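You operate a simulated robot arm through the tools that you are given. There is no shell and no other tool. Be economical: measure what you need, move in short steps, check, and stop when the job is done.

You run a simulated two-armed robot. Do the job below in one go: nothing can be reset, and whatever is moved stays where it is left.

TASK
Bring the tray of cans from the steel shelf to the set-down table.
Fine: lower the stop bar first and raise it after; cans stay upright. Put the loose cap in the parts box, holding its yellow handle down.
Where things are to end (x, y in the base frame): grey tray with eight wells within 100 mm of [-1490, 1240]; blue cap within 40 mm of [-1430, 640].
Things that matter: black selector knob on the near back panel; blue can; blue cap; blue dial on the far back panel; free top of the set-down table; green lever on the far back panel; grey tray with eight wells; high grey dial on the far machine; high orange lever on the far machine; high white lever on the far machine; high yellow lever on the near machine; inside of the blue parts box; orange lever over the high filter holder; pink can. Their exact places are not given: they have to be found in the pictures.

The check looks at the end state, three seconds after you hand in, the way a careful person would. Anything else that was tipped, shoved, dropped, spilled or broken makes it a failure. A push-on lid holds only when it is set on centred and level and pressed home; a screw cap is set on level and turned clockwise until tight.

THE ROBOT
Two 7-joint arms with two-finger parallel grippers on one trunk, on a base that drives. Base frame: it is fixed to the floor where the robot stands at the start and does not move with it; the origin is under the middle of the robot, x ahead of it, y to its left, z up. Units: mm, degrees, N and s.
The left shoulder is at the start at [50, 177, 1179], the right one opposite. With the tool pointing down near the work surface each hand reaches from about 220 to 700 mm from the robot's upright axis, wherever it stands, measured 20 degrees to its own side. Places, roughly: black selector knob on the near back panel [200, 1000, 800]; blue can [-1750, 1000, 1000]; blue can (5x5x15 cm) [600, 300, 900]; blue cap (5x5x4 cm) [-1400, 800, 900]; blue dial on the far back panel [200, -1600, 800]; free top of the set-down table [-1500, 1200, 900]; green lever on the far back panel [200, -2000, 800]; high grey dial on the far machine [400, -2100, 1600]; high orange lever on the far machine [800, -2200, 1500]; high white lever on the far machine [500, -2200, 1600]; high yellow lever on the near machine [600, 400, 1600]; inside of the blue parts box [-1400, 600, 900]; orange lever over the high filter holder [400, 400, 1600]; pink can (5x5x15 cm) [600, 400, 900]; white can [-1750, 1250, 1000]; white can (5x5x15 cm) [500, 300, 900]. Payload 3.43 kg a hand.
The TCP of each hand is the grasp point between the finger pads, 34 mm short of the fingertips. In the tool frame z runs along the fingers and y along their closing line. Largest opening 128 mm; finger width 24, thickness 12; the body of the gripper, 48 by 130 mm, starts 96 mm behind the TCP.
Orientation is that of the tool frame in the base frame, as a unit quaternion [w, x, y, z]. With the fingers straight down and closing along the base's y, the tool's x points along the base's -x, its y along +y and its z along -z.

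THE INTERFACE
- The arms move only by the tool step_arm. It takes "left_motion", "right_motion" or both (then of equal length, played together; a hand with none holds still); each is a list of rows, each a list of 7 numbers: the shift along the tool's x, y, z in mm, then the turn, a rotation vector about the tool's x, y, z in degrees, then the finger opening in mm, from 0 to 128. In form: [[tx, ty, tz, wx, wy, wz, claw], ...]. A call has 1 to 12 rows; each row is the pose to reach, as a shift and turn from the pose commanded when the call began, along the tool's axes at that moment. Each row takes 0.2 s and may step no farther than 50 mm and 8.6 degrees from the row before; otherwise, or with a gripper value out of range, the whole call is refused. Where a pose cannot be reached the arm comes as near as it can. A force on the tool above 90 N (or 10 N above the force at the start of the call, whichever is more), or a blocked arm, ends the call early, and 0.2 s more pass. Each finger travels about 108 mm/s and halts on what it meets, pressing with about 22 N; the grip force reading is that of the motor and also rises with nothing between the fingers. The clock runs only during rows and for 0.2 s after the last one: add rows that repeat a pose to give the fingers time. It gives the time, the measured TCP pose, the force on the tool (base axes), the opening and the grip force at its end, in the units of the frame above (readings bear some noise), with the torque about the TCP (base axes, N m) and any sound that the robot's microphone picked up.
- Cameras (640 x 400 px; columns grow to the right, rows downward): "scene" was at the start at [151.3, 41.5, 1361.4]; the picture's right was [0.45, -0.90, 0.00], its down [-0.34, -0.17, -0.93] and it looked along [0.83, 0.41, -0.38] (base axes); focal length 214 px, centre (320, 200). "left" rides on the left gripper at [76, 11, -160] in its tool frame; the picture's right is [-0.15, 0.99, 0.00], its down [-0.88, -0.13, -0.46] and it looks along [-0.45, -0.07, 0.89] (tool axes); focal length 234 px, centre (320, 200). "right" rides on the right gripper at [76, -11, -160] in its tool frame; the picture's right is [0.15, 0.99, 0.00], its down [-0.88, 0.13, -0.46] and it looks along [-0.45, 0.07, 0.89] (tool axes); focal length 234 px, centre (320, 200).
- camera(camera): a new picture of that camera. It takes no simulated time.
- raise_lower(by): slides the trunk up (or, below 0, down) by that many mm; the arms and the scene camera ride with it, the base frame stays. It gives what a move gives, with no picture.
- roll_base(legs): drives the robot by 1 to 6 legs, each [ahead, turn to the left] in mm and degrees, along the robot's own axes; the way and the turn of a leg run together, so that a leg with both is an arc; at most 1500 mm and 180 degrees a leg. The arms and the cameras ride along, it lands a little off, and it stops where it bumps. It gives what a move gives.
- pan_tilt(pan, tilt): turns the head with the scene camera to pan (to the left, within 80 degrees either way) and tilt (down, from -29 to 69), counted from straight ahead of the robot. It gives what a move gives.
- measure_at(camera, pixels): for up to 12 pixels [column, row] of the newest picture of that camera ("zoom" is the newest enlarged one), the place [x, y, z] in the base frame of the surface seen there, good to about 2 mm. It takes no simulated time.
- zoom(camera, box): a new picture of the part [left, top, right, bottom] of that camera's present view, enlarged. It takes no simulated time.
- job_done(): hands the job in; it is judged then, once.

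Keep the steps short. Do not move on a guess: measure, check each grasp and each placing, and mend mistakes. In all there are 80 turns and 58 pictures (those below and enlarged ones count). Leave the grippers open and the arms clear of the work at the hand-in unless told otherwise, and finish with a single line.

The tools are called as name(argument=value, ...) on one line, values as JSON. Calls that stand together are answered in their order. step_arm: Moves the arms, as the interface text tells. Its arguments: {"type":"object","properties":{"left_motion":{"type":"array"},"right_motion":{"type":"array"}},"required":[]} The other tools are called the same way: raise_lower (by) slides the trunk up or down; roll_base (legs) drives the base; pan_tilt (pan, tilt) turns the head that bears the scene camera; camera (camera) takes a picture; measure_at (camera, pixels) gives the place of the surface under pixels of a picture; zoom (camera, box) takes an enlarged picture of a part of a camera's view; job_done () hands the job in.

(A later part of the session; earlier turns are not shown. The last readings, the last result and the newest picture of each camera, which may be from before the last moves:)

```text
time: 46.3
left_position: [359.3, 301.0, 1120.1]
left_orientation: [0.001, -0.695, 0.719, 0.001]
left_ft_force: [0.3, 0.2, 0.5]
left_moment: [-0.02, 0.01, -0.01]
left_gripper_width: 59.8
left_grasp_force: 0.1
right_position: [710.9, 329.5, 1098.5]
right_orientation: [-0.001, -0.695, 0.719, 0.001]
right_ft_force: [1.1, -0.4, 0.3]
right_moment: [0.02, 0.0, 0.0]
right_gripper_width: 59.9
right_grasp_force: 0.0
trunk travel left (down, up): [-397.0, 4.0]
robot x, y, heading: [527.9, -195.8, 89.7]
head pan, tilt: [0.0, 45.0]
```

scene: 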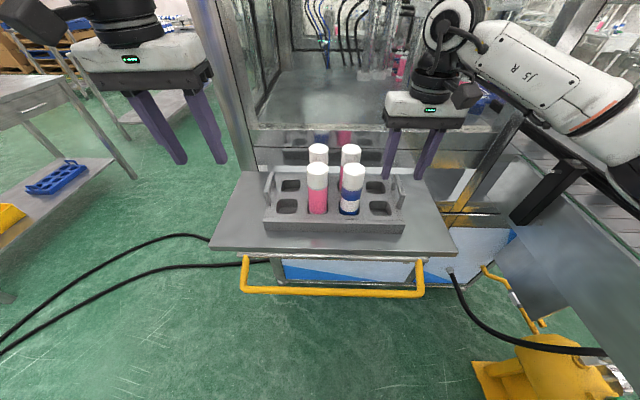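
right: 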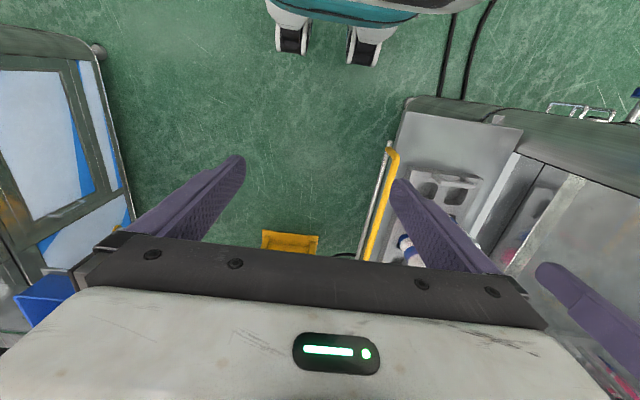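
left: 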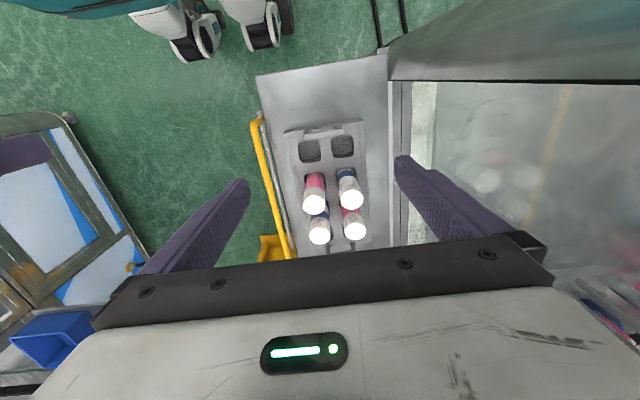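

Both are now within easy range. I set both hands right over the handles at z≈1045 with yaw corrected.

step_arm(left_motion=[[-3, -12, 15, 0, 0, -1, 60], [-6, -24, 35, 0, 0, -2, 60], [-6, -24, 75, 0, 0, -2, 60], [-6, -24, 75, 0, 0, -2, 60]], right_motion=[[12, 10, 10, 0, 0, -1, 60], [24, 19, 25, 0, 0, -2, 60], [24, 19, 55, 0, 0, -2, 60], [24, 19, 55, 0, 0, -2, 60]])

camera(camera="left")

camera(camera="right")

```text
time: 47.3
left_position: [364.7, 291.5, 1048.3]
left_orientation: [-0.002, 0.707, -0.707, -0.001]
left_ft_force: [-0.4, 0.4, 1.0]
left_moment: [0.0, 0.0, -0.03]
left_gripper_width: 59.9
left_grasp_force: 0.1
left hand out of reach, approached as far as the arm can: row 1, 2, 3, 4
right_position: [690.5, 304.5, 1044.9]
right_orientation: [0.0, -0.707, 0.707, 0.001]
right_ft_force: [-0.3, 0.6, 0.2]
right_moment: [-0.02, 0.02, 0.04]
right_gripper_width: 59.9
right_grasp_force: 0.0
trunk travel left (down, up): [-397.0, 4.0]
robot x, y, heading: [525.8, -197.9, 89.4]
head pan, tilt: [0.0, 45.0]
```

```text
33 pictures are left
```

left: 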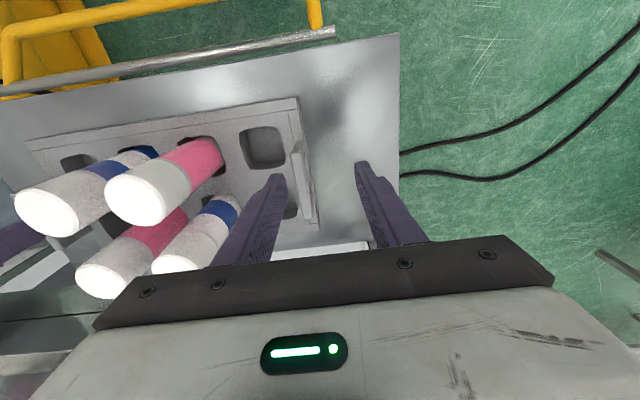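

```text
32 pictures are left
```

right: 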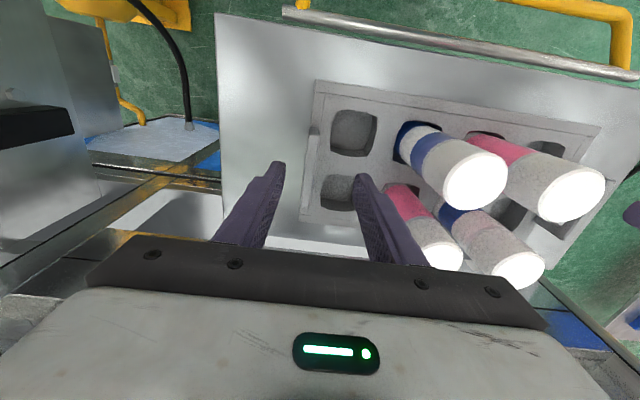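

The left is still 18 mm short; it reaches best straight ahead of its shoulder. I turn 2.5° right and roll 25 mm ahead, tips staying 30 mm above the handles, and then place both hands again.

roll_base(legs=[[25, -2.5]])

```text
time: 48.1
left_position: [387.2, 324.0, 1048.1]
left_orientation: [0.001, -0.692, 0.722, 0.0]
left_ft_force: [-0.4, 0.8, 1.0]
left_moment: [-0.07, 0.05, -0.01]
left_gripper_width: 60.1
left_grasp_force: 0.0
right_position: [712.0, 321.9, 1044.5]
right_orientation: [-0.001, -0.692, 0.722, 0.0]
right_ft_force: [0.7, -0.7, -1.0]
right_moment: [-0.03, -0.05, 0.0]
right_gripper_width: 59.9
right_grasp_force: 0.0
trunk travel left (down, up): [-397.0, 4.0]
robot x, y, heading: [528.9, -175.6, 87.2]
head pan, tilt: [0.0, 45.0]
```

Left is now slightly past the handle, which is good. I centre both hands and lower them to z≈1025.

step_arm(left_motion=[[9, 2, 0, 0, 0, -1.2, 60], [18, 3, 5, 0, 0, -2.4, 60], [18, 3, 23, 0, 0, -2.4, 60], [18, 3, 23, 0, 0, -2.4, 60]], right_motion=[[9, 10, 0, 0, 0, -1.2, 60], [17, 20, 5, 0, 0, -2.4, 60], [17, 20, 20, 0, 0, -2.4, 60], [17, 20, 20, 0, 0, -2.4, 60]])

camera(camera="scene")

```text
time: 49.1
left_position: [382.3, 305.4, 1026.9]
left_orientation: [0.002, -0.707, 0.707, 0.0]
left_ft_force: [0.1, -0.3, 0.3]
left_moment: [0.01, -0.01, -0.01]
left_gripper_width: 59.9
left_grasp_force: 0.1
right_position: [690.6, 306.2, 1023.8]
right_orientation: [0.0, 0.707, -0.707, -0.001]
right_ft_force: [-0.2, 0.1, -1.2]
right_moment: [-0.02, -0.03, 0.01]
right_gripper_width: 60.0
right_grasp_force: 0.0
trunk travel left (down, up): [-397.0, 4.0]
robot x, y, heading: [527.8, -172.6, 87.4]
head pan, tilt: [0.0, 45.0]
```

```text
31 pictures are left
```

scene: 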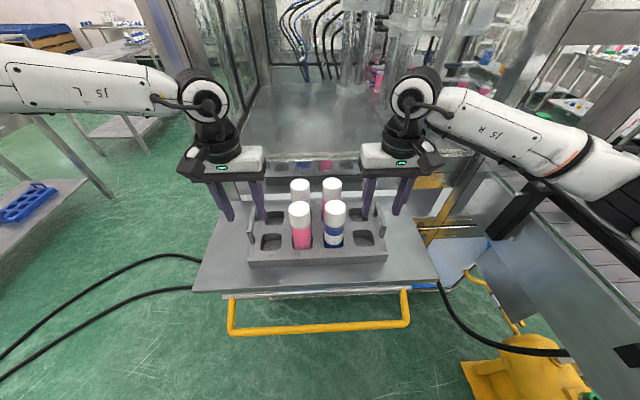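

Both hands straddle their handles. I recheck the handle positions before descending.

measure_at(camera="scene", pixels=[[249, 220], [247, 208], [250, 228], [382, 222], [377, 205], [384, 230], [250, 232], [384, 236]])

```text
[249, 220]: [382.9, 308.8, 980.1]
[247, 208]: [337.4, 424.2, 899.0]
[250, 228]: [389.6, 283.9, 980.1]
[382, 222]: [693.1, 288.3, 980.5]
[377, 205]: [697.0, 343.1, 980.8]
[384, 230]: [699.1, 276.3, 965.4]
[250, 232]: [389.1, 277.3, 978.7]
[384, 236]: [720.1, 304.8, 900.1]
```

The handles are unchanged (top z 980). I go down to z≈973, tips about 4 mm above the tray deck, and then close both hands.

step_arm(left_motion=[[0, -2, 25, 0, 0, 0, 60], [0, -2, 52, 0, 0, 0, 60], [0, -2, 52, 0, 0, 0, 40], [0, -2, 52, 0, 0, 0, 20], [0, -2, 52, 0, 0, 0, 0], [0, -2, 52, 0, 0, 0, 0], [0, -2, 52, 0, 0, 0, 0]], right_motion=[[0, -2, 25, 0, 0, 0, 60], [0, -2, 50, 0, 0, 0, 60], [0, -2, 50, 0, 0, 0, 40], [0, -2, 50, 0, 0, 0, 20], [0, -2, 50, 0, 0, 0, 0], [0, -2, 50, 0, 0, 0, 0], [0, -2, 50, 0, 0, 0, 0]])

zoom(camera="scene", box=[190, 160, 430, 310])

```text
time: 50.7
left_position: [380.1, 300.5, 976.8]
left_orientation: [0.003, -0.706, 0.708, -0.001]
left_ft_force: [9.7, -0.9, -0.2]
left_moment: [0.1, 0.03, -0.06]
left_gripper_width: 11.7
left_grasp_force: 22.1
left hand out of reach, approached as far as the arm can: row 2, 3, 4, 5, 6, 7
right_position: [691.5, 306.7, 974.8]
right_orientation: [0.0, 0.708, -0.707, -0.001]
right_ft_force: [-7.5, -0.3, -1.7]
right_moment: [0.16, 0.0, -0.16]
right_gripper_width: 11.6
right_grasp_force: 21.6
trunk travel left (down, up): [-397.0, 4.0]
robot x, y, heading: [525.9, -172.2, 87.2]
head pan, tilt: [0.0, 45.0]
```

```text
2.67 times, centred on (310, 235) of scene
```

zoom: 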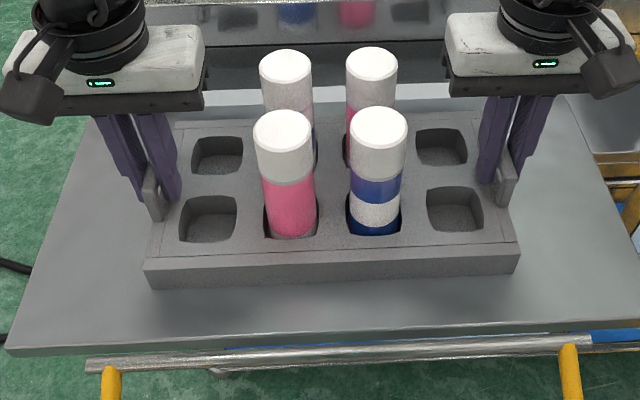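

Both grips read 11.7 mm at 22 N. I try a small joint lift of 15 mm to check the hold.

step_arm(left_motion=[[0, 0, -4, 0, 0, 0, 0], [0, 0, -8, 0, 0, 0, 0], [0, 0, -15, 0, 0, 0, 0], [0, 0, -15, 0, 0, 0, 0]], right_motion=[[0, 0, -4, 0, 0, 0, 0], [0, 0, -8, 0, 0, 0, 0], [0, 0, -15, 0, 0, 0, 0], [0, 0, -15, 0, 0, 0, 0]])

zoom(camera="scene", box=[190, 160, 430, 310])

measure_at(camera="zoom", pixels=[[165, 250], [500, 240], [200, 130], [480, 120]])

```text
time: 51.7
left_position: [380.1, 299.2, 991.2]
left_orientation: [0.003, -0.707, 0.708, -0.001]
left_ft_force: [15.5, -0.3, -4.8]
left_moment: [0.0, 0.05, -0.01]
left_gripper_width: 11.7
left_grasp_force: 21.9
right_position: [693.0, 305.3, 990.0]
right_orientation: [0.001, 0.708, -0.706, -0.002]
right_ft_force: [-14.8, 0.1, -5.1]
right_moment: [-0.12, -0.08, -0.16]
right_gripper_width: 11.5
right_grasp_force: 21.8
trunk travel left (down, up): [-397.0, 4.0]
robot x, y, heading: [527.5, -175.9, 87.0]
head pan, tilt: [0.0, 45.0]
```

```text
2.67 times, centred on (310, 235) of scene
```

zoom: 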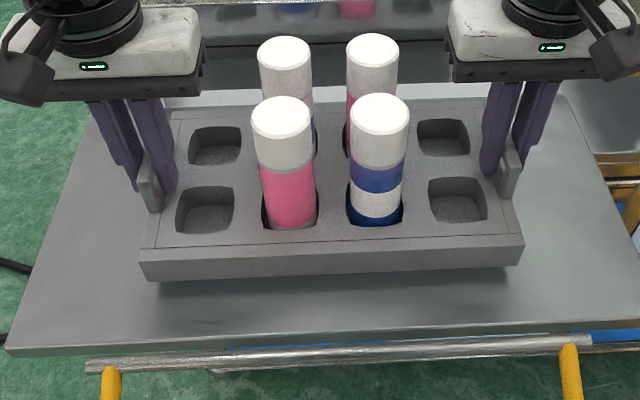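

```text
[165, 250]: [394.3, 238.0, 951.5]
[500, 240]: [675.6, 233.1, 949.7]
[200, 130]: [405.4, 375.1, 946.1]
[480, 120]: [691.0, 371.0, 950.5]
```

The tray is up and level at about 5 N per hand. I lift 40 mm more, ease the slight pull between the hands, and look left for the table.

step_arm(left_motion=[[0, 0, -10, 0, 0, 0, 0], [0, 0, -20, 0, 0, 0, 0], [0, 0, -30, 0, 0, 0, 0], [0, 0, -40, 0, 0, 0, 0]], right_motion=[[0, 0.5, -10, 0, 0, 0, 0], [0, 1, -20, 0, 0, 0, 0], [0, 1.5, -30, 0, 0, 0, 0], [0, 1.5, -40, 0, 0, 0, 0]])

roll_base(legs=[[-430, 0]])

camera(camera="scene")

```text
time: 52.7
left_position: [379.4, 301.0, 1031.4]
left_orientation: [0.003, -0.707, 0.707, 0.001]
left_ft_force: [12.9, 0.0, -5.1]
left_moment: [-0.09, 0.04, -0.12]
left_gripper_width: 12.0
left_grasp_force: 21.3
right_position: [692.2, 305.7, 1029.8]
right_orientation: [0.0, 0.707, -0.707, -0.001]
right_ft_force: [-13.3, -0.1, -5.3]
right_moment: [-0.06, 0.04, -0.07]
right_gripper_width: 11.8
right_grasp_force: 21.8
trunk travel left (down, up): [-397.0, 4.0]
robot x, y, heading: [529.6, -172.1, 87.3]
head pan, tilt: [0.0, 45.0]
```

```text
time: 55.2
left_position: [358.0, -113.7, 1031.0]
left_orientation: [-0.002, 0.707, -0.707, 0.0]
left_ft_force: [12.6, 0.2, -4.3]
left_moment: [-0.08, 0.06, -0.07]
left_gripper_width: 11.7
left_grasp_force: 21.8
right_position: [670.3, -106.7, 1029.7]
right_orientation: [0.0, 0.708, -0.706, -0.001]
right_ft_force: [-12.6, -0.2, -4.3]
right_moment: [-0.05, 0.01, -0.17]
right_gripper_width: 11.6
right_grasp_force: 22.4
trunk travel left (down, up): [-397.0, 4.0]
robot x, y, heading: [502.1, -585.2, 87.3]
head pan, tilt: [0.0, 45.0]
```

```text
28 pictures are left
```

scene: 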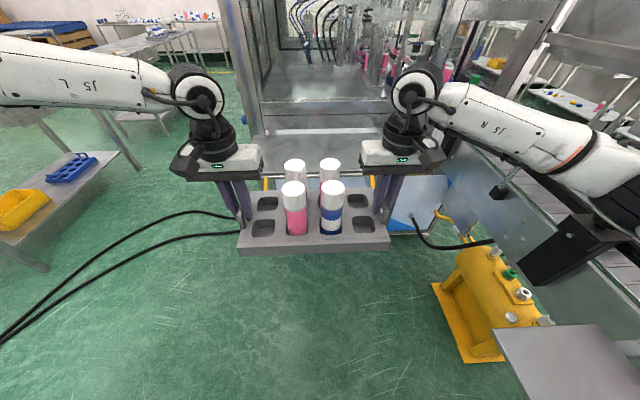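

The tray is clear of the shelf. I measure the set-down table's legs on the left and then pan left to see its top.

measure_at(camera="scene", pixels=[[140, 172], [45, 268], [100, 245], [30, 310], [550, 350], [265, 190], [50, 175], [20, 200]])

roll_base(legs=[[0, 60]])

camera(camera="scene")

```text
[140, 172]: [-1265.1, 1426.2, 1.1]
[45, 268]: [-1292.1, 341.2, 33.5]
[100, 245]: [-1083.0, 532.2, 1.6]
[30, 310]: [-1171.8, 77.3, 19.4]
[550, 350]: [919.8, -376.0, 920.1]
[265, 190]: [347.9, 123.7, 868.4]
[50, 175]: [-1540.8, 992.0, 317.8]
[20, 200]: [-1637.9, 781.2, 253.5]
```

```text
time: 58.3
left_position: [19.6, -484.5, 1030.9]
left_orientation: [-0.002, 0.968, -0.252, -0.001]
left_ft_force: [1.9, 2.2, -4.6]
left_moment: [-0.06, -0.04, -0.08]
left_gripper_width: 11.7
left_grasp_force: 22.3
right_position: [167.5, -210.7, 1030.5]
right_orientation: [0.001, 0.968, -0.252, 0.0]
right_ft_force: [-1.9, -2.4, -5.3]
right_moment: [0.0, -0.05, -0.1]
right_gripper_width: 11.6
right_grasp_force: 21.9
trunk travel left (down, up): [-397.0, 4.0]
robot x, y, heading: [506.3, -584.0, 147.9]
head pan, tilt: [0.0, 45.0]
```

```text
27 pictures are left
```

scene: 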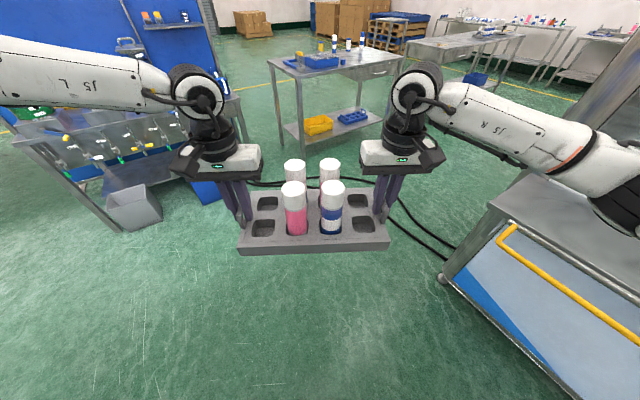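

The set-down table is straight ahead near (340,70), with the blue box and cans on it. I zoom in on it and measure.

zoom(camera="scene", box=[250, 25, 430, 155])

measure_at(camera="scene", pixels=[[120, 230], [160, 215], [203, 200], [440, 280], [515, 210], [305, 150]])

```text
3.08 times, centred on (340, 90) of scene
```

zoom: 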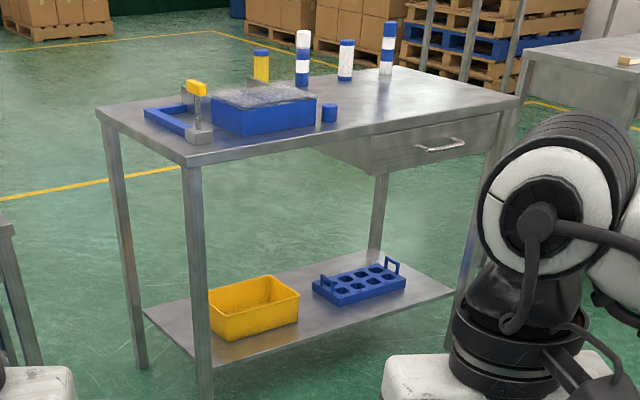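

```text
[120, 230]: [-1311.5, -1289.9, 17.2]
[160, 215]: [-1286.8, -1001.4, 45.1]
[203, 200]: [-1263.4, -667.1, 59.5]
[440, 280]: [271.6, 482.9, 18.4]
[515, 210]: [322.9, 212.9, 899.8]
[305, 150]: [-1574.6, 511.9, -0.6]
```

There is a blue box with a grey lid and a yellow handle on a frame next to it, the blue cap, and four standing cans. I measure these.

measure_at(camera="zoom", pixels=[[105, 112], [187, 160], [515, 98], [370, 66], [196, 88], [200, 135], [265, 95], [330, 106], [302, 40], [346, 48], [388, 35], [262, 55]])

measure_at(camera="zoom", pixels=[[400, 100], [213, 130], [262, 130], [316, 110], [165, 118], [240, 80], [305, 90], [215, 95], [310, 98], [150, 115], [435, 145], [450, 85]])

```text
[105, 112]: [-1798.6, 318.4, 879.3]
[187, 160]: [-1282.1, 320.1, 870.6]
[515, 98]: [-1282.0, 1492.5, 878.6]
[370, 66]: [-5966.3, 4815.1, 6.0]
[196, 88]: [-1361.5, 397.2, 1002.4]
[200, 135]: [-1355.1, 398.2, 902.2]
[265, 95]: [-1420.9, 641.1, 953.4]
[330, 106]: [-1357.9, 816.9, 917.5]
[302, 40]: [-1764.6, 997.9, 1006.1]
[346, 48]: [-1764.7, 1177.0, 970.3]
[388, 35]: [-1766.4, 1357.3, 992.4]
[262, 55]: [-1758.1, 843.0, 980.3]
```

```text
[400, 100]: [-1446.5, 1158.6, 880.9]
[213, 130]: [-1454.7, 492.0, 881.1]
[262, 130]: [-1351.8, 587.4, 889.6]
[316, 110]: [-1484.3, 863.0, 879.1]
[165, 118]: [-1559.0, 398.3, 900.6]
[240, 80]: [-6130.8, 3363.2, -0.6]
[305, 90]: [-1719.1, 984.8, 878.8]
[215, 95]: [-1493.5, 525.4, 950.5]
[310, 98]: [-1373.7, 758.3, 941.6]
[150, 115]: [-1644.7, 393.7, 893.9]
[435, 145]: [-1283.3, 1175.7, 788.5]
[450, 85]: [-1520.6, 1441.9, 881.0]
```

The table top is z≈880 (x -1800…-1282, y 320…1493). The tray target (-1490,1240) is free and the cap stands at about (-1370,817). I drive there in stages: a leg at heading 160, then up the free lane at x≈-575.

roll_base(legs=[[0, 12], [1150, 0], [0, -70]])

camera(camera="scene")

```text
time: 68.0
left_position: [-729.2, 282.0, 1031.9]
left_orientation: [-0.001, 0.717, -0.697, 0.002]
left_ft_force: [0.6, -0.5, -4.3]
left_moment: [-0.08, 0.06, -0.11]
left_gripper_width: 11.7
left_grasp_force: 21.9
right_position: [-417.8, 296.9, 1029.6]
right_orientation: [0.001, 0.718, -0.696, -0.001]
right_ft_force: [-0.8, -1.0, -4.5]
right_moment: [-0.02, -0.02, -0.13]
right_gripper_width: 12.0
right_grasp_force: 21.9
trunk travel left (down, up): [-397.0, 4.0]
robot x, y, heading: [-567.8, -189.1, 89.0]
head pan, tilt: [0.0, 45.0]
```

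```text
25 pictures are left
```

scene: 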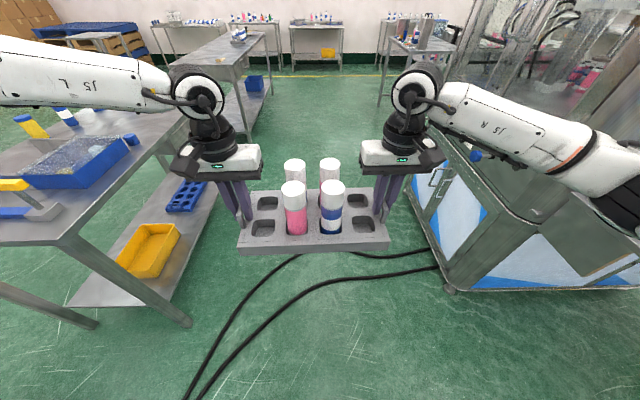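

The lane ahead is open, though a second table stands further on. I measure its corner, the machine's side and my elbows before driving up.

measure_at(camera="scene", pixels=[[450, 290], [420, 190], [475, 155], [600, 130], [40, 55], [232, 68], [237, 130], [160, 75], [190, 320], [385, 100], [270, 90], [90, 60]])

```text
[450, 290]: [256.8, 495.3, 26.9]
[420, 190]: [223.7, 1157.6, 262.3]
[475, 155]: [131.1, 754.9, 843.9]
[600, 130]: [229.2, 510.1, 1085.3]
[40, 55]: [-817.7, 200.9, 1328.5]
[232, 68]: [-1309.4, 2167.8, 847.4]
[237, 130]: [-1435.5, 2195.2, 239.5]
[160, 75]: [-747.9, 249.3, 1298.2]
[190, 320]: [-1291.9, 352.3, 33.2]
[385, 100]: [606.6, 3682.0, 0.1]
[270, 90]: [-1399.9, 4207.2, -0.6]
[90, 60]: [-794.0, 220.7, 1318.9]
```

All clear. I drive up to y≈1251 and turn left to face the table.

roll_base(legs=[[1440, 0], [0, 91]])

camera(camera="scene")

```text
time: 79.1
left_position: [-1028.2, 1100.1, 1032.2]
left_orientation: [-0.002, 0.999, 0.034, -0.001]
left_ft_force: [0.8, 1.1, -4.6]
left_moment: [-0.03, 0.0, -0.12]
left_gripper_width: 11.4
left_grasp_force: 22.0
right_position: [-1054.2, 1411.7, 1030.3]
right_orientation: [0.001, 0.999, 0.033, 0.0]
right_ft_force: [-0.1, -0.7, -3.7]
right_moment: [-0.03, -0.1, -0.1]
right_gripper_width: 11.6
right_grasp_force: 21.8
trunk travel left (down, up): [-397.0, 4.0]
robot x, y, heading: [-567.4, 1280.4, -178.9]
head pan, tilt: [0.0, 45.0]
```

```text
24 pictures are left
```

scene: 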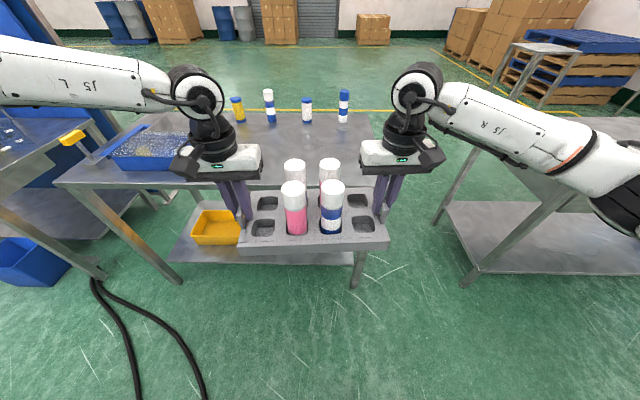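

The tray's centre is at (-1041,1256) and the table is free in front of it. I roll 449 mm straight ahead.

roll_base(legs=[[449, 0]])

camera(camera="scene")

```text
time: 81.8
left_position: [-1472.6, 1090.5, 1030.8]
left_orientation: [-0.002, 0.999, 0.035, 0.0]
left_ft_force: [0.3, 2.2, -5.1]
left_moment: [-0.06, -0.07, -0.12]
left_gripper_width: 11.8
left_grasp_force: 21.9
right_position: [-1498.6, 1402.4, 1029.5]
right_orientation: [0.001, 0.999, 0.035, 0.0]
right_ft_force: [-1.2, -1.3, -3.9]
right_moment: [0.02, -0.05, -0.06]
right_gripper_width: 11.7
right_grasp_force: 21.8
trunk travel left (down, up): [-397.0, 4.0]
robot x, y, heading: [-1011.0, 1270.3, -179.0]
head pan, tilt: [0.0, 45.0]
```

```text
23 pictures are left
```

scene: 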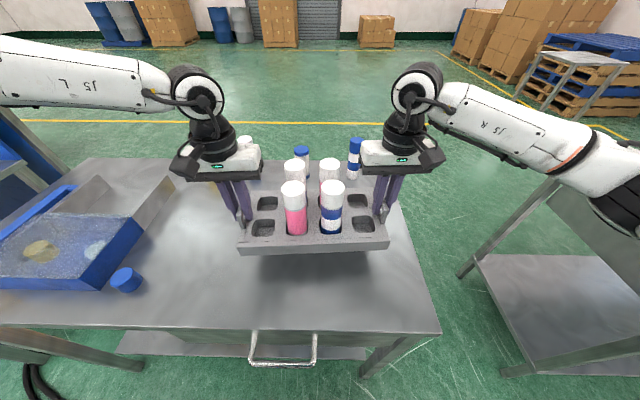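

The tray's centre is at (-1486,1246) over free table. I lower the trunk 66 mm, leaving it just above the top, and then finish slowly.

raise_lower(by=-66)

raise_lower(by=-8)

zoom(camera="scene", box=[190, 120, 430, 270])

measure_at(camera="zoom", pixels=[[165, 250], [500, 240], [210, 300], [460, 300]])

```text
time: 82.8
left_position: [-1472.4, 1091.8, 965.2]
left_orientation: [-0.002, 0.999, 0.035, -0.001]
left_ft_force: [0.0, 1.1, -5.2]
left_moment: [-0.05, -0.05, -0.06]
left_gripper_width: 11.8
left_grasp_force: 21.9
right_position: [-1498.8, 1400.5, 963.3]
right_orientation: [0.0, 0.999, 0.035, 0.0]
right_ft_force: [-1.4, -0.1, -4.4]
right_moment: [0.04, -0.09, -0.06]
right_gripper_width: 11.9
right_grasp_force: 21.8
trunk travel left (down, up): [-331.0, 70.0]
robot x, y, heading: [-1008.0, 1271.5, -178.9]
head pan, tilt: [0.0, 45.0]
```

```text
time: 83.4
left_position: [-1472.0, 1091.4, 957.1]
left_orientation: [-0.002, 0.999, 0.036, -0.001]
left_ft_force: [1.0, 1.1, -5.0]
left_moment: [-0.21, 0.18, -0.04]
left_gripper_width: 11.6
left_grasp_force: 21.8
right_position: [-1499.7, 1401.8, 956.1]
right_orientation: [0.0, 0.999, 0.035, -0.001]
right_ft_force: [-0.3, -1.6, -1.5]
right_moment: [-0.03, -0.11, -0.06]
right_gripper_width: 11.9
right_grasp_force: 22.0
trunk travel left (down, up): [-323.0, 78.0]
robot x, y, heading: [-1008.5, 1272.9, -178.9]
head pan, tilt: [0.0, 45.0]
```

```text
2.67 times, centred on (310, 195) of scene
```

zoom: 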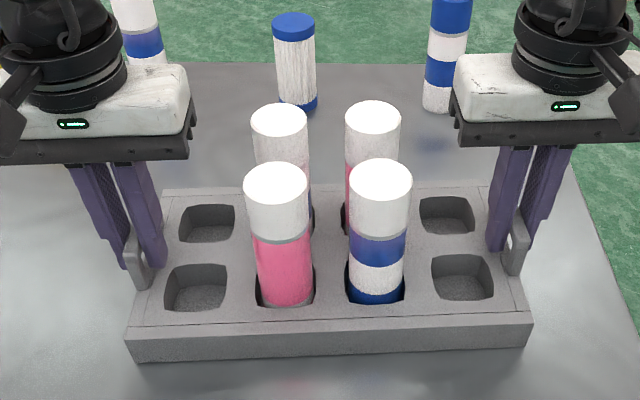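

```text
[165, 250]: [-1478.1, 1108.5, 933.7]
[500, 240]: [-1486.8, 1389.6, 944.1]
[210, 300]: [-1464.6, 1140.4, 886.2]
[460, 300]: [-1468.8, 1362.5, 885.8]
```

The right side begins to touch. I go 2 mm further down, open both hands to 40 mm and rise clear.

raise_lower(by=-2)

step_arm(left_motion=[[0, 0, 0, 0, 0, 0, 25], [0, 0, 0, 0, 0, 0, 40], [0, 0, 0, 0, 0, 0, 40], [0, 0, -40, 0, 0, 0, 40], [0, 0, -80, 0, 0, 0, 40], [0, 0, -120, 0, 0, 0, 40], [20, 0, -140, 0, 0, 0, 40]], right_motion=[[0, 0, 0, 0, 0, 0, 25], [0, 0, 0, 0, 0, 0, 40], [0, 0, 0, 0, 0, 0, 40], [0, 0, -40, 0, 0, 0, 40], [0, 0, -80, 0, 0, 0, 40], [0, 0, -120, 0, 0, 0, 40], [20, 0, -140, 0, 0, 0, 40]])

camera(camera="scene")

```text
time: 83.9
left_position: [-1472.9, 1089.8, 957.4]
left_orientation: [-0.003, 0.999, 0.035, -0.003]
left_ft_force: [-0.7, -1.4, -0.5]
left_moment: [-0.15, 0.73, -0.1]
left_gripper_width: 11.6
left_grasp_force: 22.3
right_position: [-1497.7, 1401.8, 955.8]
right_orientation: [0.001, 0.999, 0.034, -0.002]
right_ft_force: [0.4, 0.3, 6.3]
right_moment: [-0.03, 0.54, -0.04]
right_gripper_width: 11.7
right_grasp_force: 22.1
trunk travel left (down, up): [-321.0, 80.0]
robot x, y, heading: [-1011.9, 1271.8, -178.9]
head pan, tilt: [0.0, 45.0]
```

```text
time: 85.5
left_position: [-1449.8, 1093.4, 1095.4]
left_orientation: [-0.001, 0.999, 0.035, -0.002]
left_ft_force: [-0.2, 1.4, -0.5]
left_moment: [0.0, 0.0, 0.01]
left_gripper_width: 40.2
left_grasp_force: 0.1
right_position: [-1476.8, 1405.6, 1095.5]
right_orientation: [0.0, 0.999, 0.035, 0.0]
right_ft_force: [-0.4, 0.2, 0.3]
right_moment: [-0.01, 0.0, -0.01]
right_gripper_width: 39.9
right_grasp_force: 0.0
trunk travel left (down, up): [-321.0, 80.0]
robot x, y, heading: [-1007.7, 1271.6, -178.9]
head pan, tilt: [0.0, 45.0]
```

```text
21 pictures are left
```

scene: 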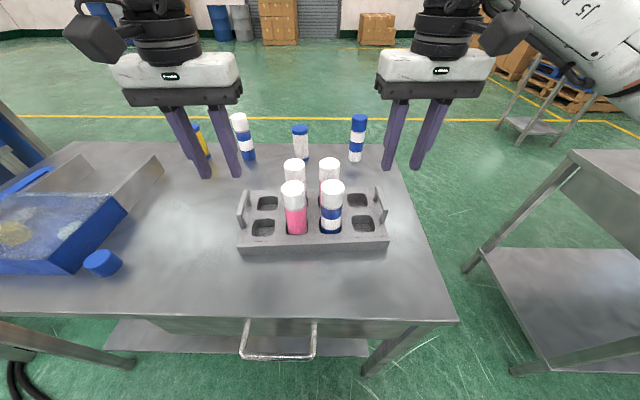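

The tray stands on the table at about (-1486,1246) with all cans upright. Now I back off and drive along to face the parts box and the cap.

roll_base(legs=[[-350, 0], [0, 89], [660, 0], [0, -90], [190, 0]])

camera(camera="scene")

```text
time: 99.8
left_position: [-1282.1, 458.2, 1094.4]
left_orientation: [-0.001, 0.999, 0.032, -0.001]
left_ft_force: [-0.1, -0.2, -0.3]
left_moment: [0.01, -0.02, -0.02]
left_gripper_width: 40.2
left_grasp_force: 0.0
right_position: [-1308.6, 771.0, 1094.9]
right_orientation: [0.001, 0.999, 0.032, 0.0]
right_ft_force: [-0.7, -0.7, -0.5]
right_moment: [0.02, -0.02, -0.01]
right_gripper_width: 40.0
right_grasp_force: 0.0
trunk travel left (down, up): [-321.0, 80.0]
robot x, y, heading: [-839.7, 631.8, -179.0]
head pan, tilt: [0.0, 45.0]
```

```text
20 pictures are left
```

scene: 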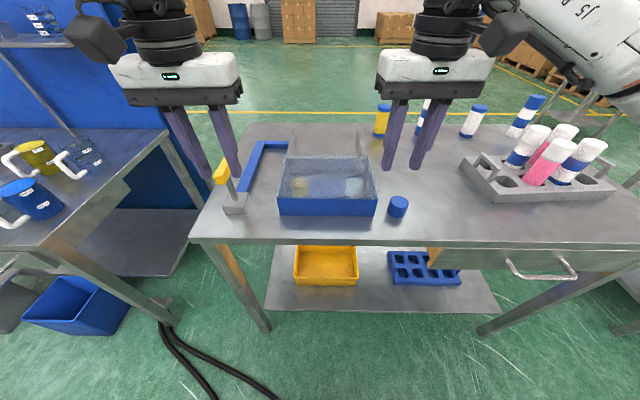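

I am in front of the box now. I zoom in on the box, the handle and the cap.

zoom(camera="scene", box=[190, 125, 430, 255])

```text
2.67 times, centred on (310, 190) of scene
```

zoom: 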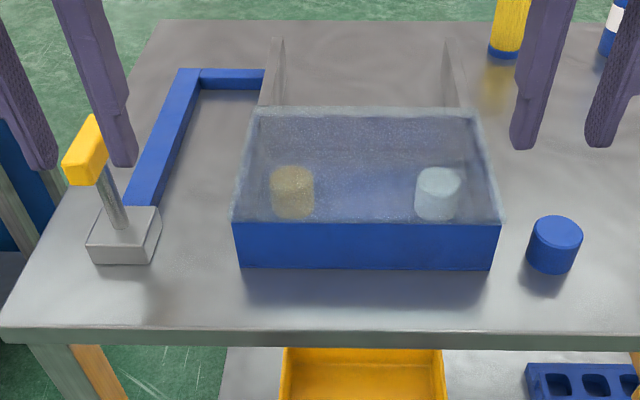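

measure_at(camera="zoom", pixels=[[85, 150], [75, 172], [95, 125], [112, 200], [122, 245], [556, 230], [556, 248], [235, 222], [500, 222], [250, 112], [475, 112], [365, 165]])

measure_at(camera="zoom", pixels=[[292, 180], [438, 180], [275, 45], [450, 45], [275, 90], [450, 90], [160, 150], [230, 80], [290, 222], [556, 265], [365, 100], [265, 100]])

```text
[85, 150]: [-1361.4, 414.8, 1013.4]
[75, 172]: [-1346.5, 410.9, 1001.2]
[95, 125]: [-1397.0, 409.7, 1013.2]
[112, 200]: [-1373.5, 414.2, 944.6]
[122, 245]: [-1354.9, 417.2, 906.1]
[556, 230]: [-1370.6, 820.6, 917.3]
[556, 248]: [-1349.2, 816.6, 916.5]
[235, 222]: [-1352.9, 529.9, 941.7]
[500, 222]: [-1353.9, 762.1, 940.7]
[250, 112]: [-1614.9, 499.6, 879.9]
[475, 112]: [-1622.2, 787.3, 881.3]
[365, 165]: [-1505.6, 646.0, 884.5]
```

```text
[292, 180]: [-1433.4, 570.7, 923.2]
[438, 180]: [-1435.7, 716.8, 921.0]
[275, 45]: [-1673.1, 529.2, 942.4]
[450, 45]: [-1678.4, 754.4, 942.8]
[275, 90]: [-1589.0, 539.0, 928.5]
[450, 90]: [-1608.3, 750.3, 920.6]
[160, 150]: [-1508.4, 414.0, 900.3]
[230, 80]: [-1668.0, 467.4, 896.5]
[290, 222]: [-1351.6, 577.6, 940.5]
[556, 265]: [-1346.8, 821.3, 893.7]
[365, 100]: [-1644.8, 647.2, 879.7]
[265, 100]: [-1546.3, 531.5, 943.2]
```

The box: walls x -1352…-1545, y 530…762, rim z≈942, floor≈884, clear lid on top. Inside are a yellow cap at y≈571 and a white one at y≈717, so there's room at y≈640. Handle top is (-1372,412,1013) and the cap is (-1370,819, top 917). I turn 6° left and roll 60 mm in for better reach.

roll_base(legs=[[60, 6]])

```text
time: 100.8
left_position: [-1323.2, 407.8, 1093.6]
left_orientation: [-0.001, 0.996, 0.085, -0.001]
left_ft_force: [0.3, -0.1, -0.1]
left_moment: [0.02, -0.01, -0.01]
left_gripper_width: 40.1
left_grasp_force: 0.1
right_position: [-1381.2, 714.9, 1095.3]
right_orientation: [0.001, 0.996, 0.085, 0.0]
right_ft_force: [0.2, -0.8, -0.6]
right_moment: [0.05, 0.0, 0.03]
right_gripper_width: 40.0
right_grasp_force: 0.0
trunk travel left (down, up): [-321.0, 80.0]
robot x, y, heading: [-900.8, 629.4, -172.8]
head pan, tilt: [0.0, 45.0]
```

I bring the right hand above the cap at (-1371,820), opened to 70 mm and squared up.

step_arm(right_motion=[[9, -34, 10, 0, 0, 5, 60], [18, -68, 30, 0, 0, 9.75, 70], [28, -102, 60, 0, 0, 9.75, 70], [28, -102, 95, 0, 0, 9.75, 70], [28, -102, 95, 0, 0, 9.75, 70]])

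zoom(camera="right", box=[160, 80, 480, 280])

measure_at(camera="zoom", pixels=[[320, 180]])

```text
time: 102.0
left_position: [-1321.1, 408.8, 1094.8]
left_orientation: [-0.001, 0.996, 0.086, -0.002]
left_ft_force: [-1.0, 0.2, 0.2]
left_moment: [0.01, -0.02, 0.02]
left_gripper_width: 39.9
left_grasp_force: 0.0
right_position: [-1369.4, 820.4, 998.2]
right_orientation: [0.001, 1.0, 0.001, -0.001]
right_ft_force: [-0.4, 0.1, -0.3]
right_moment: [0.0, 0.01, 0.0]
right_gripper_width: 70.2
right_grasp_force: 0.1
trunk travel left (down, up): [-321.0, 80.0]
robot x, y, heading: [-902.6, 631.4, -172.7]
head pan, tilt: [0.0, 45.0]
```

```text
2.00 times, centred on (320, 180) of right
```

zoom: 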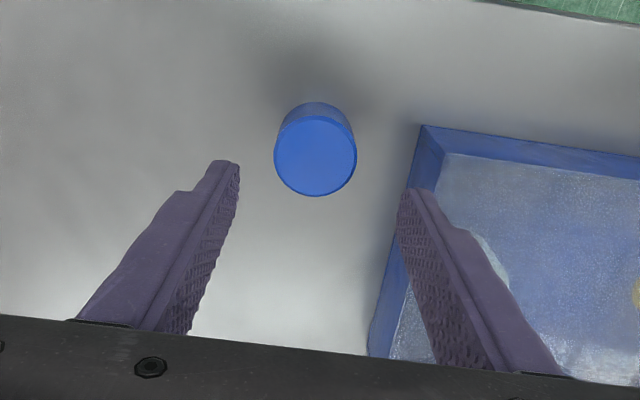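

```text
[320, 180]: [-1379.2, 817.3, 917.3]
```

measure_at(camera="zoom", pixels=[[277, 155], [353, 155], [315, 122], [315, 191], [315, 155]])

```text
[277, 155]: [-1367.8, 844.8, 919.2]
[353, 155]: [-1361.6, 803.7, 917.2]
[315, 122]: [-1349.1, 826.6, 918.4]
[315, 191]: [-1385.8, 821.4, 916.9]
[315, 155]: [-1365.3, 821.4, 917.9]
```

The cap's centre is about (-1367,823). I go down to z≈919 and close on it.

step_arm(right_motion=[[2, -3, 30, 0, 0, 0, 70], [2, -3, 60, 0, 0, 0, 70], [2, -3, 79, 0, 0, 0, 70], [2, -3, 79, 0, 0, 0, 50], [2, -3, 79, 0, 0, 0, 30], [2, -3, 79, 0, 0, 0, 30], [2, -3, 79, 0, 0, 0, 30]])

step_arm(right_motion=[[0, 0, -40, 0, 0, 0, 20], [0, 0, -80, 0, 0, 0, 20], [0, 0, -120, 0, 0, 0, 20], [0, 0, -160, 0, 0, 0, 20]])

camera(camera="scene")

```text
time: 103.6
left_position: [-1321.2, 408.5, 1094.1]
left_orientation: [-0.001, 0.996, 0.086, -0.002]
left_ft_force: [0.0, 0.1, 0.5]
left_moment: [-0.01, 0.01, -0.03]
left_gripper_width: 40.0
left_grasp_force: 0.1
right_position: [-1367.0, 823.6, 921.1]
right_orientation: [0.001, 1.0, 0.0, 0.0]
right_ft_force: [-1.0, 0.9, 0.4]
right_moment: [0.0, 0.0, 0.0]
right_gripper_width: 43.7
right_grasp_force: 21.9
trunk travel left (down, up): [-321.0, 80.0]
robot x, y, heading: [-900.6, 631.1, -173.1]
head pan, tilt: [0.0, 45.0]
```

```text
time: 104.6
left_position: [-1320.8, 408.3, 1094.0]
left_orientation: [-0.001, 0.996, 0.085, -0.002]
left_ft_force: [0.5, -1.3, 0.1]
left_moment: [0.04, 0.01, -0.01]
left_gripper_width: 40.0
left_grasp_force: 0.0
right_position: [-1368.3, 823.9, 1081.7]
right_orientation: [0.001, 1.0, 0.001, 0.001]
right_ft_force: [0.4, -0.1, 0.2]
right_moment: [-0.01, -0.01, -0.05]
right_gripper_width: 43.8
right_grasp_force: 22.0
trunk travel left (down, up): [-321.0, 80.0]
robot x, y, heading: [-899.8, 628.3, -173.0]
head pan, tilt: [0.0, 45.0]
```

```text
17 pictures are left
```

scene: 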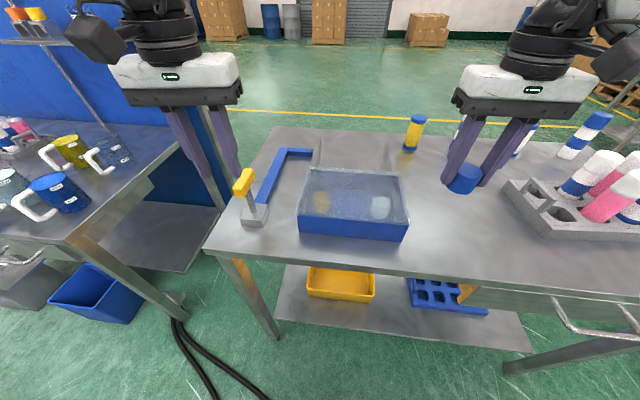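

The cap is held (43.8 mm). I close the left fingers and move them above the yellow handle at (-1372,408), with tips just over it.

step_arm(left_motion=[[-25, -4, 0, 0, 0, 0, 20], [-50, -9, 0, 0, 0, 0, 0], [-50, -9, 20, 0, 0, 0, 0], [-50, -9, 35, 0, 0, 0, 0]])

zoom(camera="scene", box=[180, 125, 440, 255])

zoom(camera="left", box=[200, 80, 440, 280])

```text
time: 105.6
left_position: [-1369.6, 403.8, 1058.3]
left_orientation: [-0.002, 0.996, 0.086, -0.003]
left_ft_force: [0.6, -0.6, -0.3]
left_moment: [0.02, 0.03, -0.01]
left_gripper_width: 0.1
left_grasp_force: 21.5
left hand out of reach, approached as far as the arm can: row 2, 3, 4
right_position: [-1368.6, 825.3, 1081.9]
right_orientation: [0.0, 1.0, 0.0, -0.001]
right_ft_force: [0.7, 0.2, -0.1]
right_moment: [0.01, -0.01, -0.02]
right_gripper_width: 43.9
right_grasp_force: 22.1
trunk travel left (down, up): [-321.0, 80.0]
robot x, y, heading: [-899.2, 630.5, -173.1]
head pan, tilt: [0.0, 45.0]
```

```text
2.46 times, centred on (310, 190) of scene
```

zoom: 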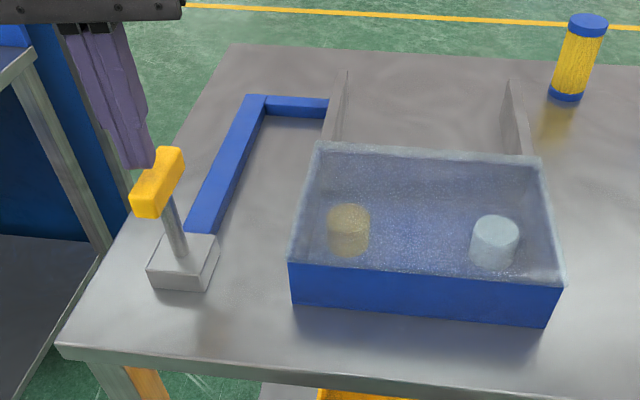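

```text
2.00 times, centred on (320, 180) of left
```

zoom: 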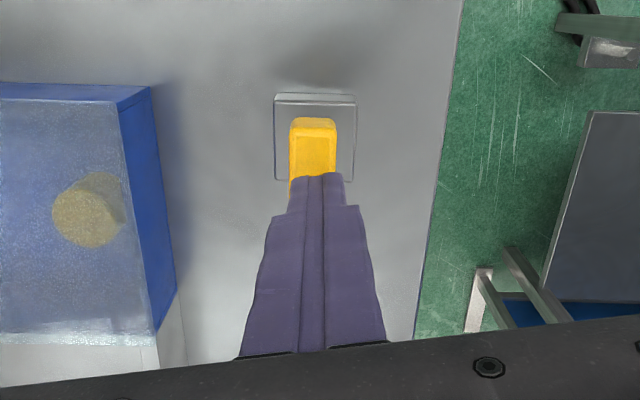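

measure_at(camera="zoom", pixels=[[312, 122], [312, 140], [312, 168], [294, 150], [332, 150], [350, 100], [280, 100]])

measure_at(camera="scene", pixels=[[240, 197], [245, 192], [248, 187], [251, 215]])

```text
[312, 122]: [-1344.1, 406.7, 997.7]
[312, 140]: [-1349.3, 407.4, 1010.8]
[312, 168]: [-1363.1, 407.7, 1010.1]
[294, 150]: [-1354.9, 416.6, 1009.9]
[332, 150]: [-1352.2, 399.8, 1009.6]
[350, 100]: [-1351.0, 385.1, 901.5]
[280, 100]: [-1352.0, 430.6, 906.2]
```

```text
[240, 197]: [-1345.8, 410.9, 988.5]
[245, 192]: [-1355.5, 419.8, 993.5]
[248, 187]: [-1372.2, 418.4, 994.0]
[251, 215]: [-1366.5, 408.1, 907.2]
```

The handle top is at z≈1010, centred at (-1372,408), right under the closed fingers. I press down in small rows.

step_arm(left_motion=[[0, -4, 10, 0, 0, 0, 0], [0, -4, 18, 0, 0, 0, 0], [0, -4, 26, 0, 0, 0, 0], [0, -4, 34, 0, 0, 0, 0], [0, -4, 42, 0, 0, 0, 0]])

zoom(camera="scene", box=[180, 125, 440, 255])

```text
time: 106.8
left_position: [-1369.3, 409.7, 1018.2]
left_orientation: [-0.003, 0.996, 0.085, -0.002]
left_ft_force: [3.1, -0.8, 4.4]
left_moment: [-0.04, -0.17, -0.01]
left_gripper_width: 0.2
left_grasp_force: 22.0
right_position: [-1368.2, 824.3, 1081.8]
right_orientation: [0.001, 1.0, 0.001, -0.001]
right_ft_force: [0.5, 0.1, 0.1]
right_moment: [0.0, 0.0, -0.02]
right_gripper_width: 43.9
right_grasp_force: 22.1
trunk travel left (down, up): [-321.0, 80.0]
robot x, y, heading: [-898.6, 629.1, -173.2]
head pan, tilt: [0.0, 45.0]
```

```text
2.46 times, centred on (310, 190) of scene
```

zoom: 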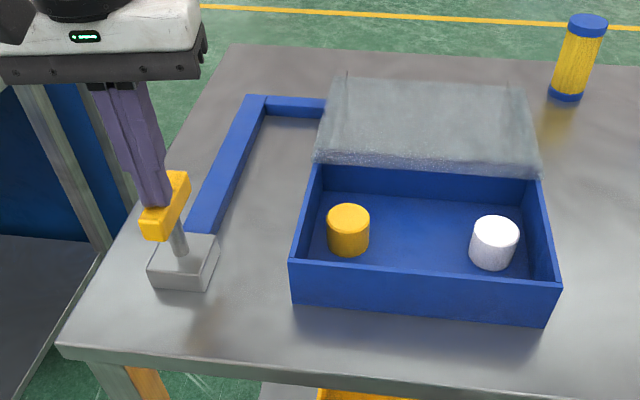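

The lid has slid back and the box is open, with 4 N on the handle. I press 6 mm more and, holding it, bring the cap over the free middle of the box.

step_arm(left_motion=[[0, 0, 3, 0, 0, 0, 0], [0, 0, 6, 0, 0, 0, 0], [0, 0, 6, 0, 0, 0, 0], [0, 0, 6, 0, 0, 0, 0], [0, 0, 6, 0, 0, 0, 0], [0, 0, 6, 0, 0, 0, 0], [0, 0, 6, 0, 0, 0, 0]], right_motion=[[-5, 35, 0, 0, 0, 0, 20], [-15, 70, 0, 0, 0, 0, 20], [-25, 105, 0, 0, 0, 0, 20], [-35, 140, 0, 0, 0, 0, 20], [-42, 183, 0, 0, 0, 0, 20], [-42, 183, 30, 0, 0, 0, 20], [-42, 183, 60, 0, 0, 0, 20]])

camera(camera="scene")

zoom(camera="right", box=[160, 80, 480, 280])

```text
time: 108.4
left_position: [-1369.5, 408.2, 1013.8]
left_orientation: [-0.003, 0.996, 0.086, -0.004]
left_ft_force: [2.2, 1.9, 12.3]
left_moment: [0.08, -0.2, -0.06]
left_gripper_width: 0.0
left_grasp_force: 21.9
right_position: [-1409.4, 639.4, 1023.0]
right_orientation: [0.002, 1.0, 0.001, -0.001]
right_ft_force: [0.0, 0.1, -0.2]
right_moment: [0.01, 0.02, 0.01]
right_gripper_width: 43.9
right_grasp_force: 21.6
trunk travel left (down, up): [-321.0, 80.0]
robot x, y, heading: [-900.7, 627.7, -173.1]
head pan, tilt: [0.0, 45.0]
```

```text
13 pictures are left
```

scene: 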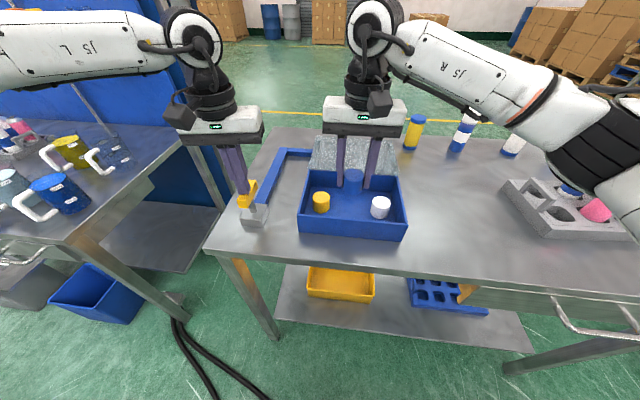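

```text
2.00 times, centred on (320, 180) of right
```

zoom: 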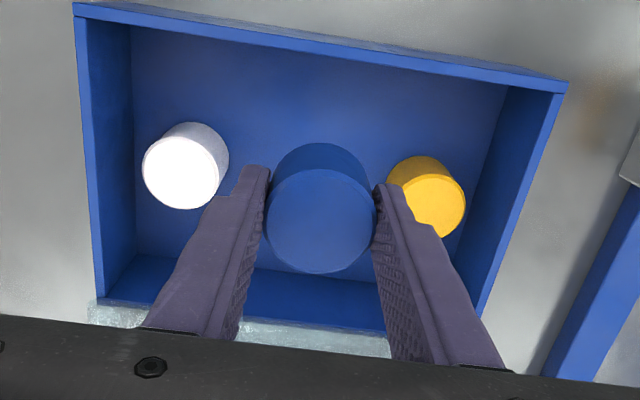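

The cap is centred between the two others. I lower it to just above the floor, z≈927.

step_arm(right_motion=[[0, -2, 30, 0, 0, 0, 20], [0, -3, 60, 0, 0, 0, 20], [0, -4, 85, 0, 0, 0, 20], [0, -4, 93, 0, 0, 0, 20], [0, -4, 97, 0, 0, 0, 20]])

zoom(camera="right", box=[160, 80, 480, 280])

```text
time: 109.6
left_position: [-1368.6, 407.8, 1013.2]
left_orientation: [-0.002, 0.996, 0.086, -0.005]
left_ft_force: [1.1, 2.3, 14.2]
left_moment: [0.09, -0.26, 0.04]
left_gripper_width: 0.0
left_grasp_force: 22.0
right_position: [-1410.5, 645.2, 925.1]
right_orientation: [0.002, 1.0, 0.001, -0.001]
right_ft_force: [-0.4, -0.2, -0.7]
right_moment: [-0.01, 0.01, 0.0]
right_gripper_width: 43.7
right_grasp_force: 21.8
trunk travel left (down, up): [-321.0, 80.0]
robot x, y, heading: [-901.1, 631.5, -173.0]
head pan, tilt: [0.0, 45.0]
```

```text
2.00 times, centred on (320, 180) of right
```

zoom: 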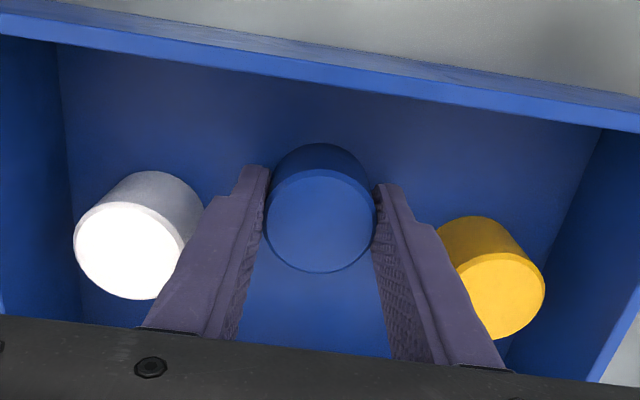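

The cap is at the floor with gaps on both sides. I open to 56 mm and raise the right hand straight up while the left keeps holding the handle.

step_arm(right_motion=[[0, 0, 1, 0, 0, 0, 50], [0, 0, 1, 0, 0, 0, 56], [0, 0, 1, 0, 0, 0, 56], [0, 0, -40, 0, 0, 0, 56], [0, 0, -80, 0, 0, 0, 56], [0, 0, -125, 0, 0, 0, 56], [20, -40, -150, 0, 0, 0, 56], [40, -80, -150, 0, 0, 0, 56]])

zoom(camera="scene", box=[180, 125, 440, 255])

measure_at(camera="zoom", pixels=[[428, 222], [428, 240], [430, 225], [425, 212]])

```text
refused: row 7 steps farther than a row can; nothing moved
```

```text
2.46 times, centred on (310, 190) of scene
```

zoom: 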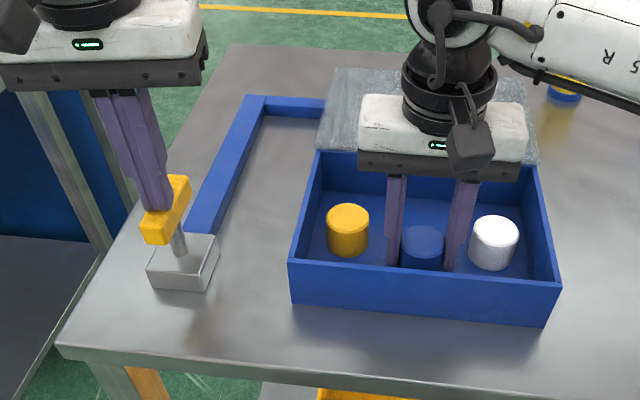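

```text
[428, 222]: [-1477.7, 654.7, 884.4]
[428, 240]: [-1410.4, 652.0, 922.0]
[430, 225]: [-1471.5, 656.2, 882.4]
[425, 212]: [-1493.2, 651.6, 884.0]
```

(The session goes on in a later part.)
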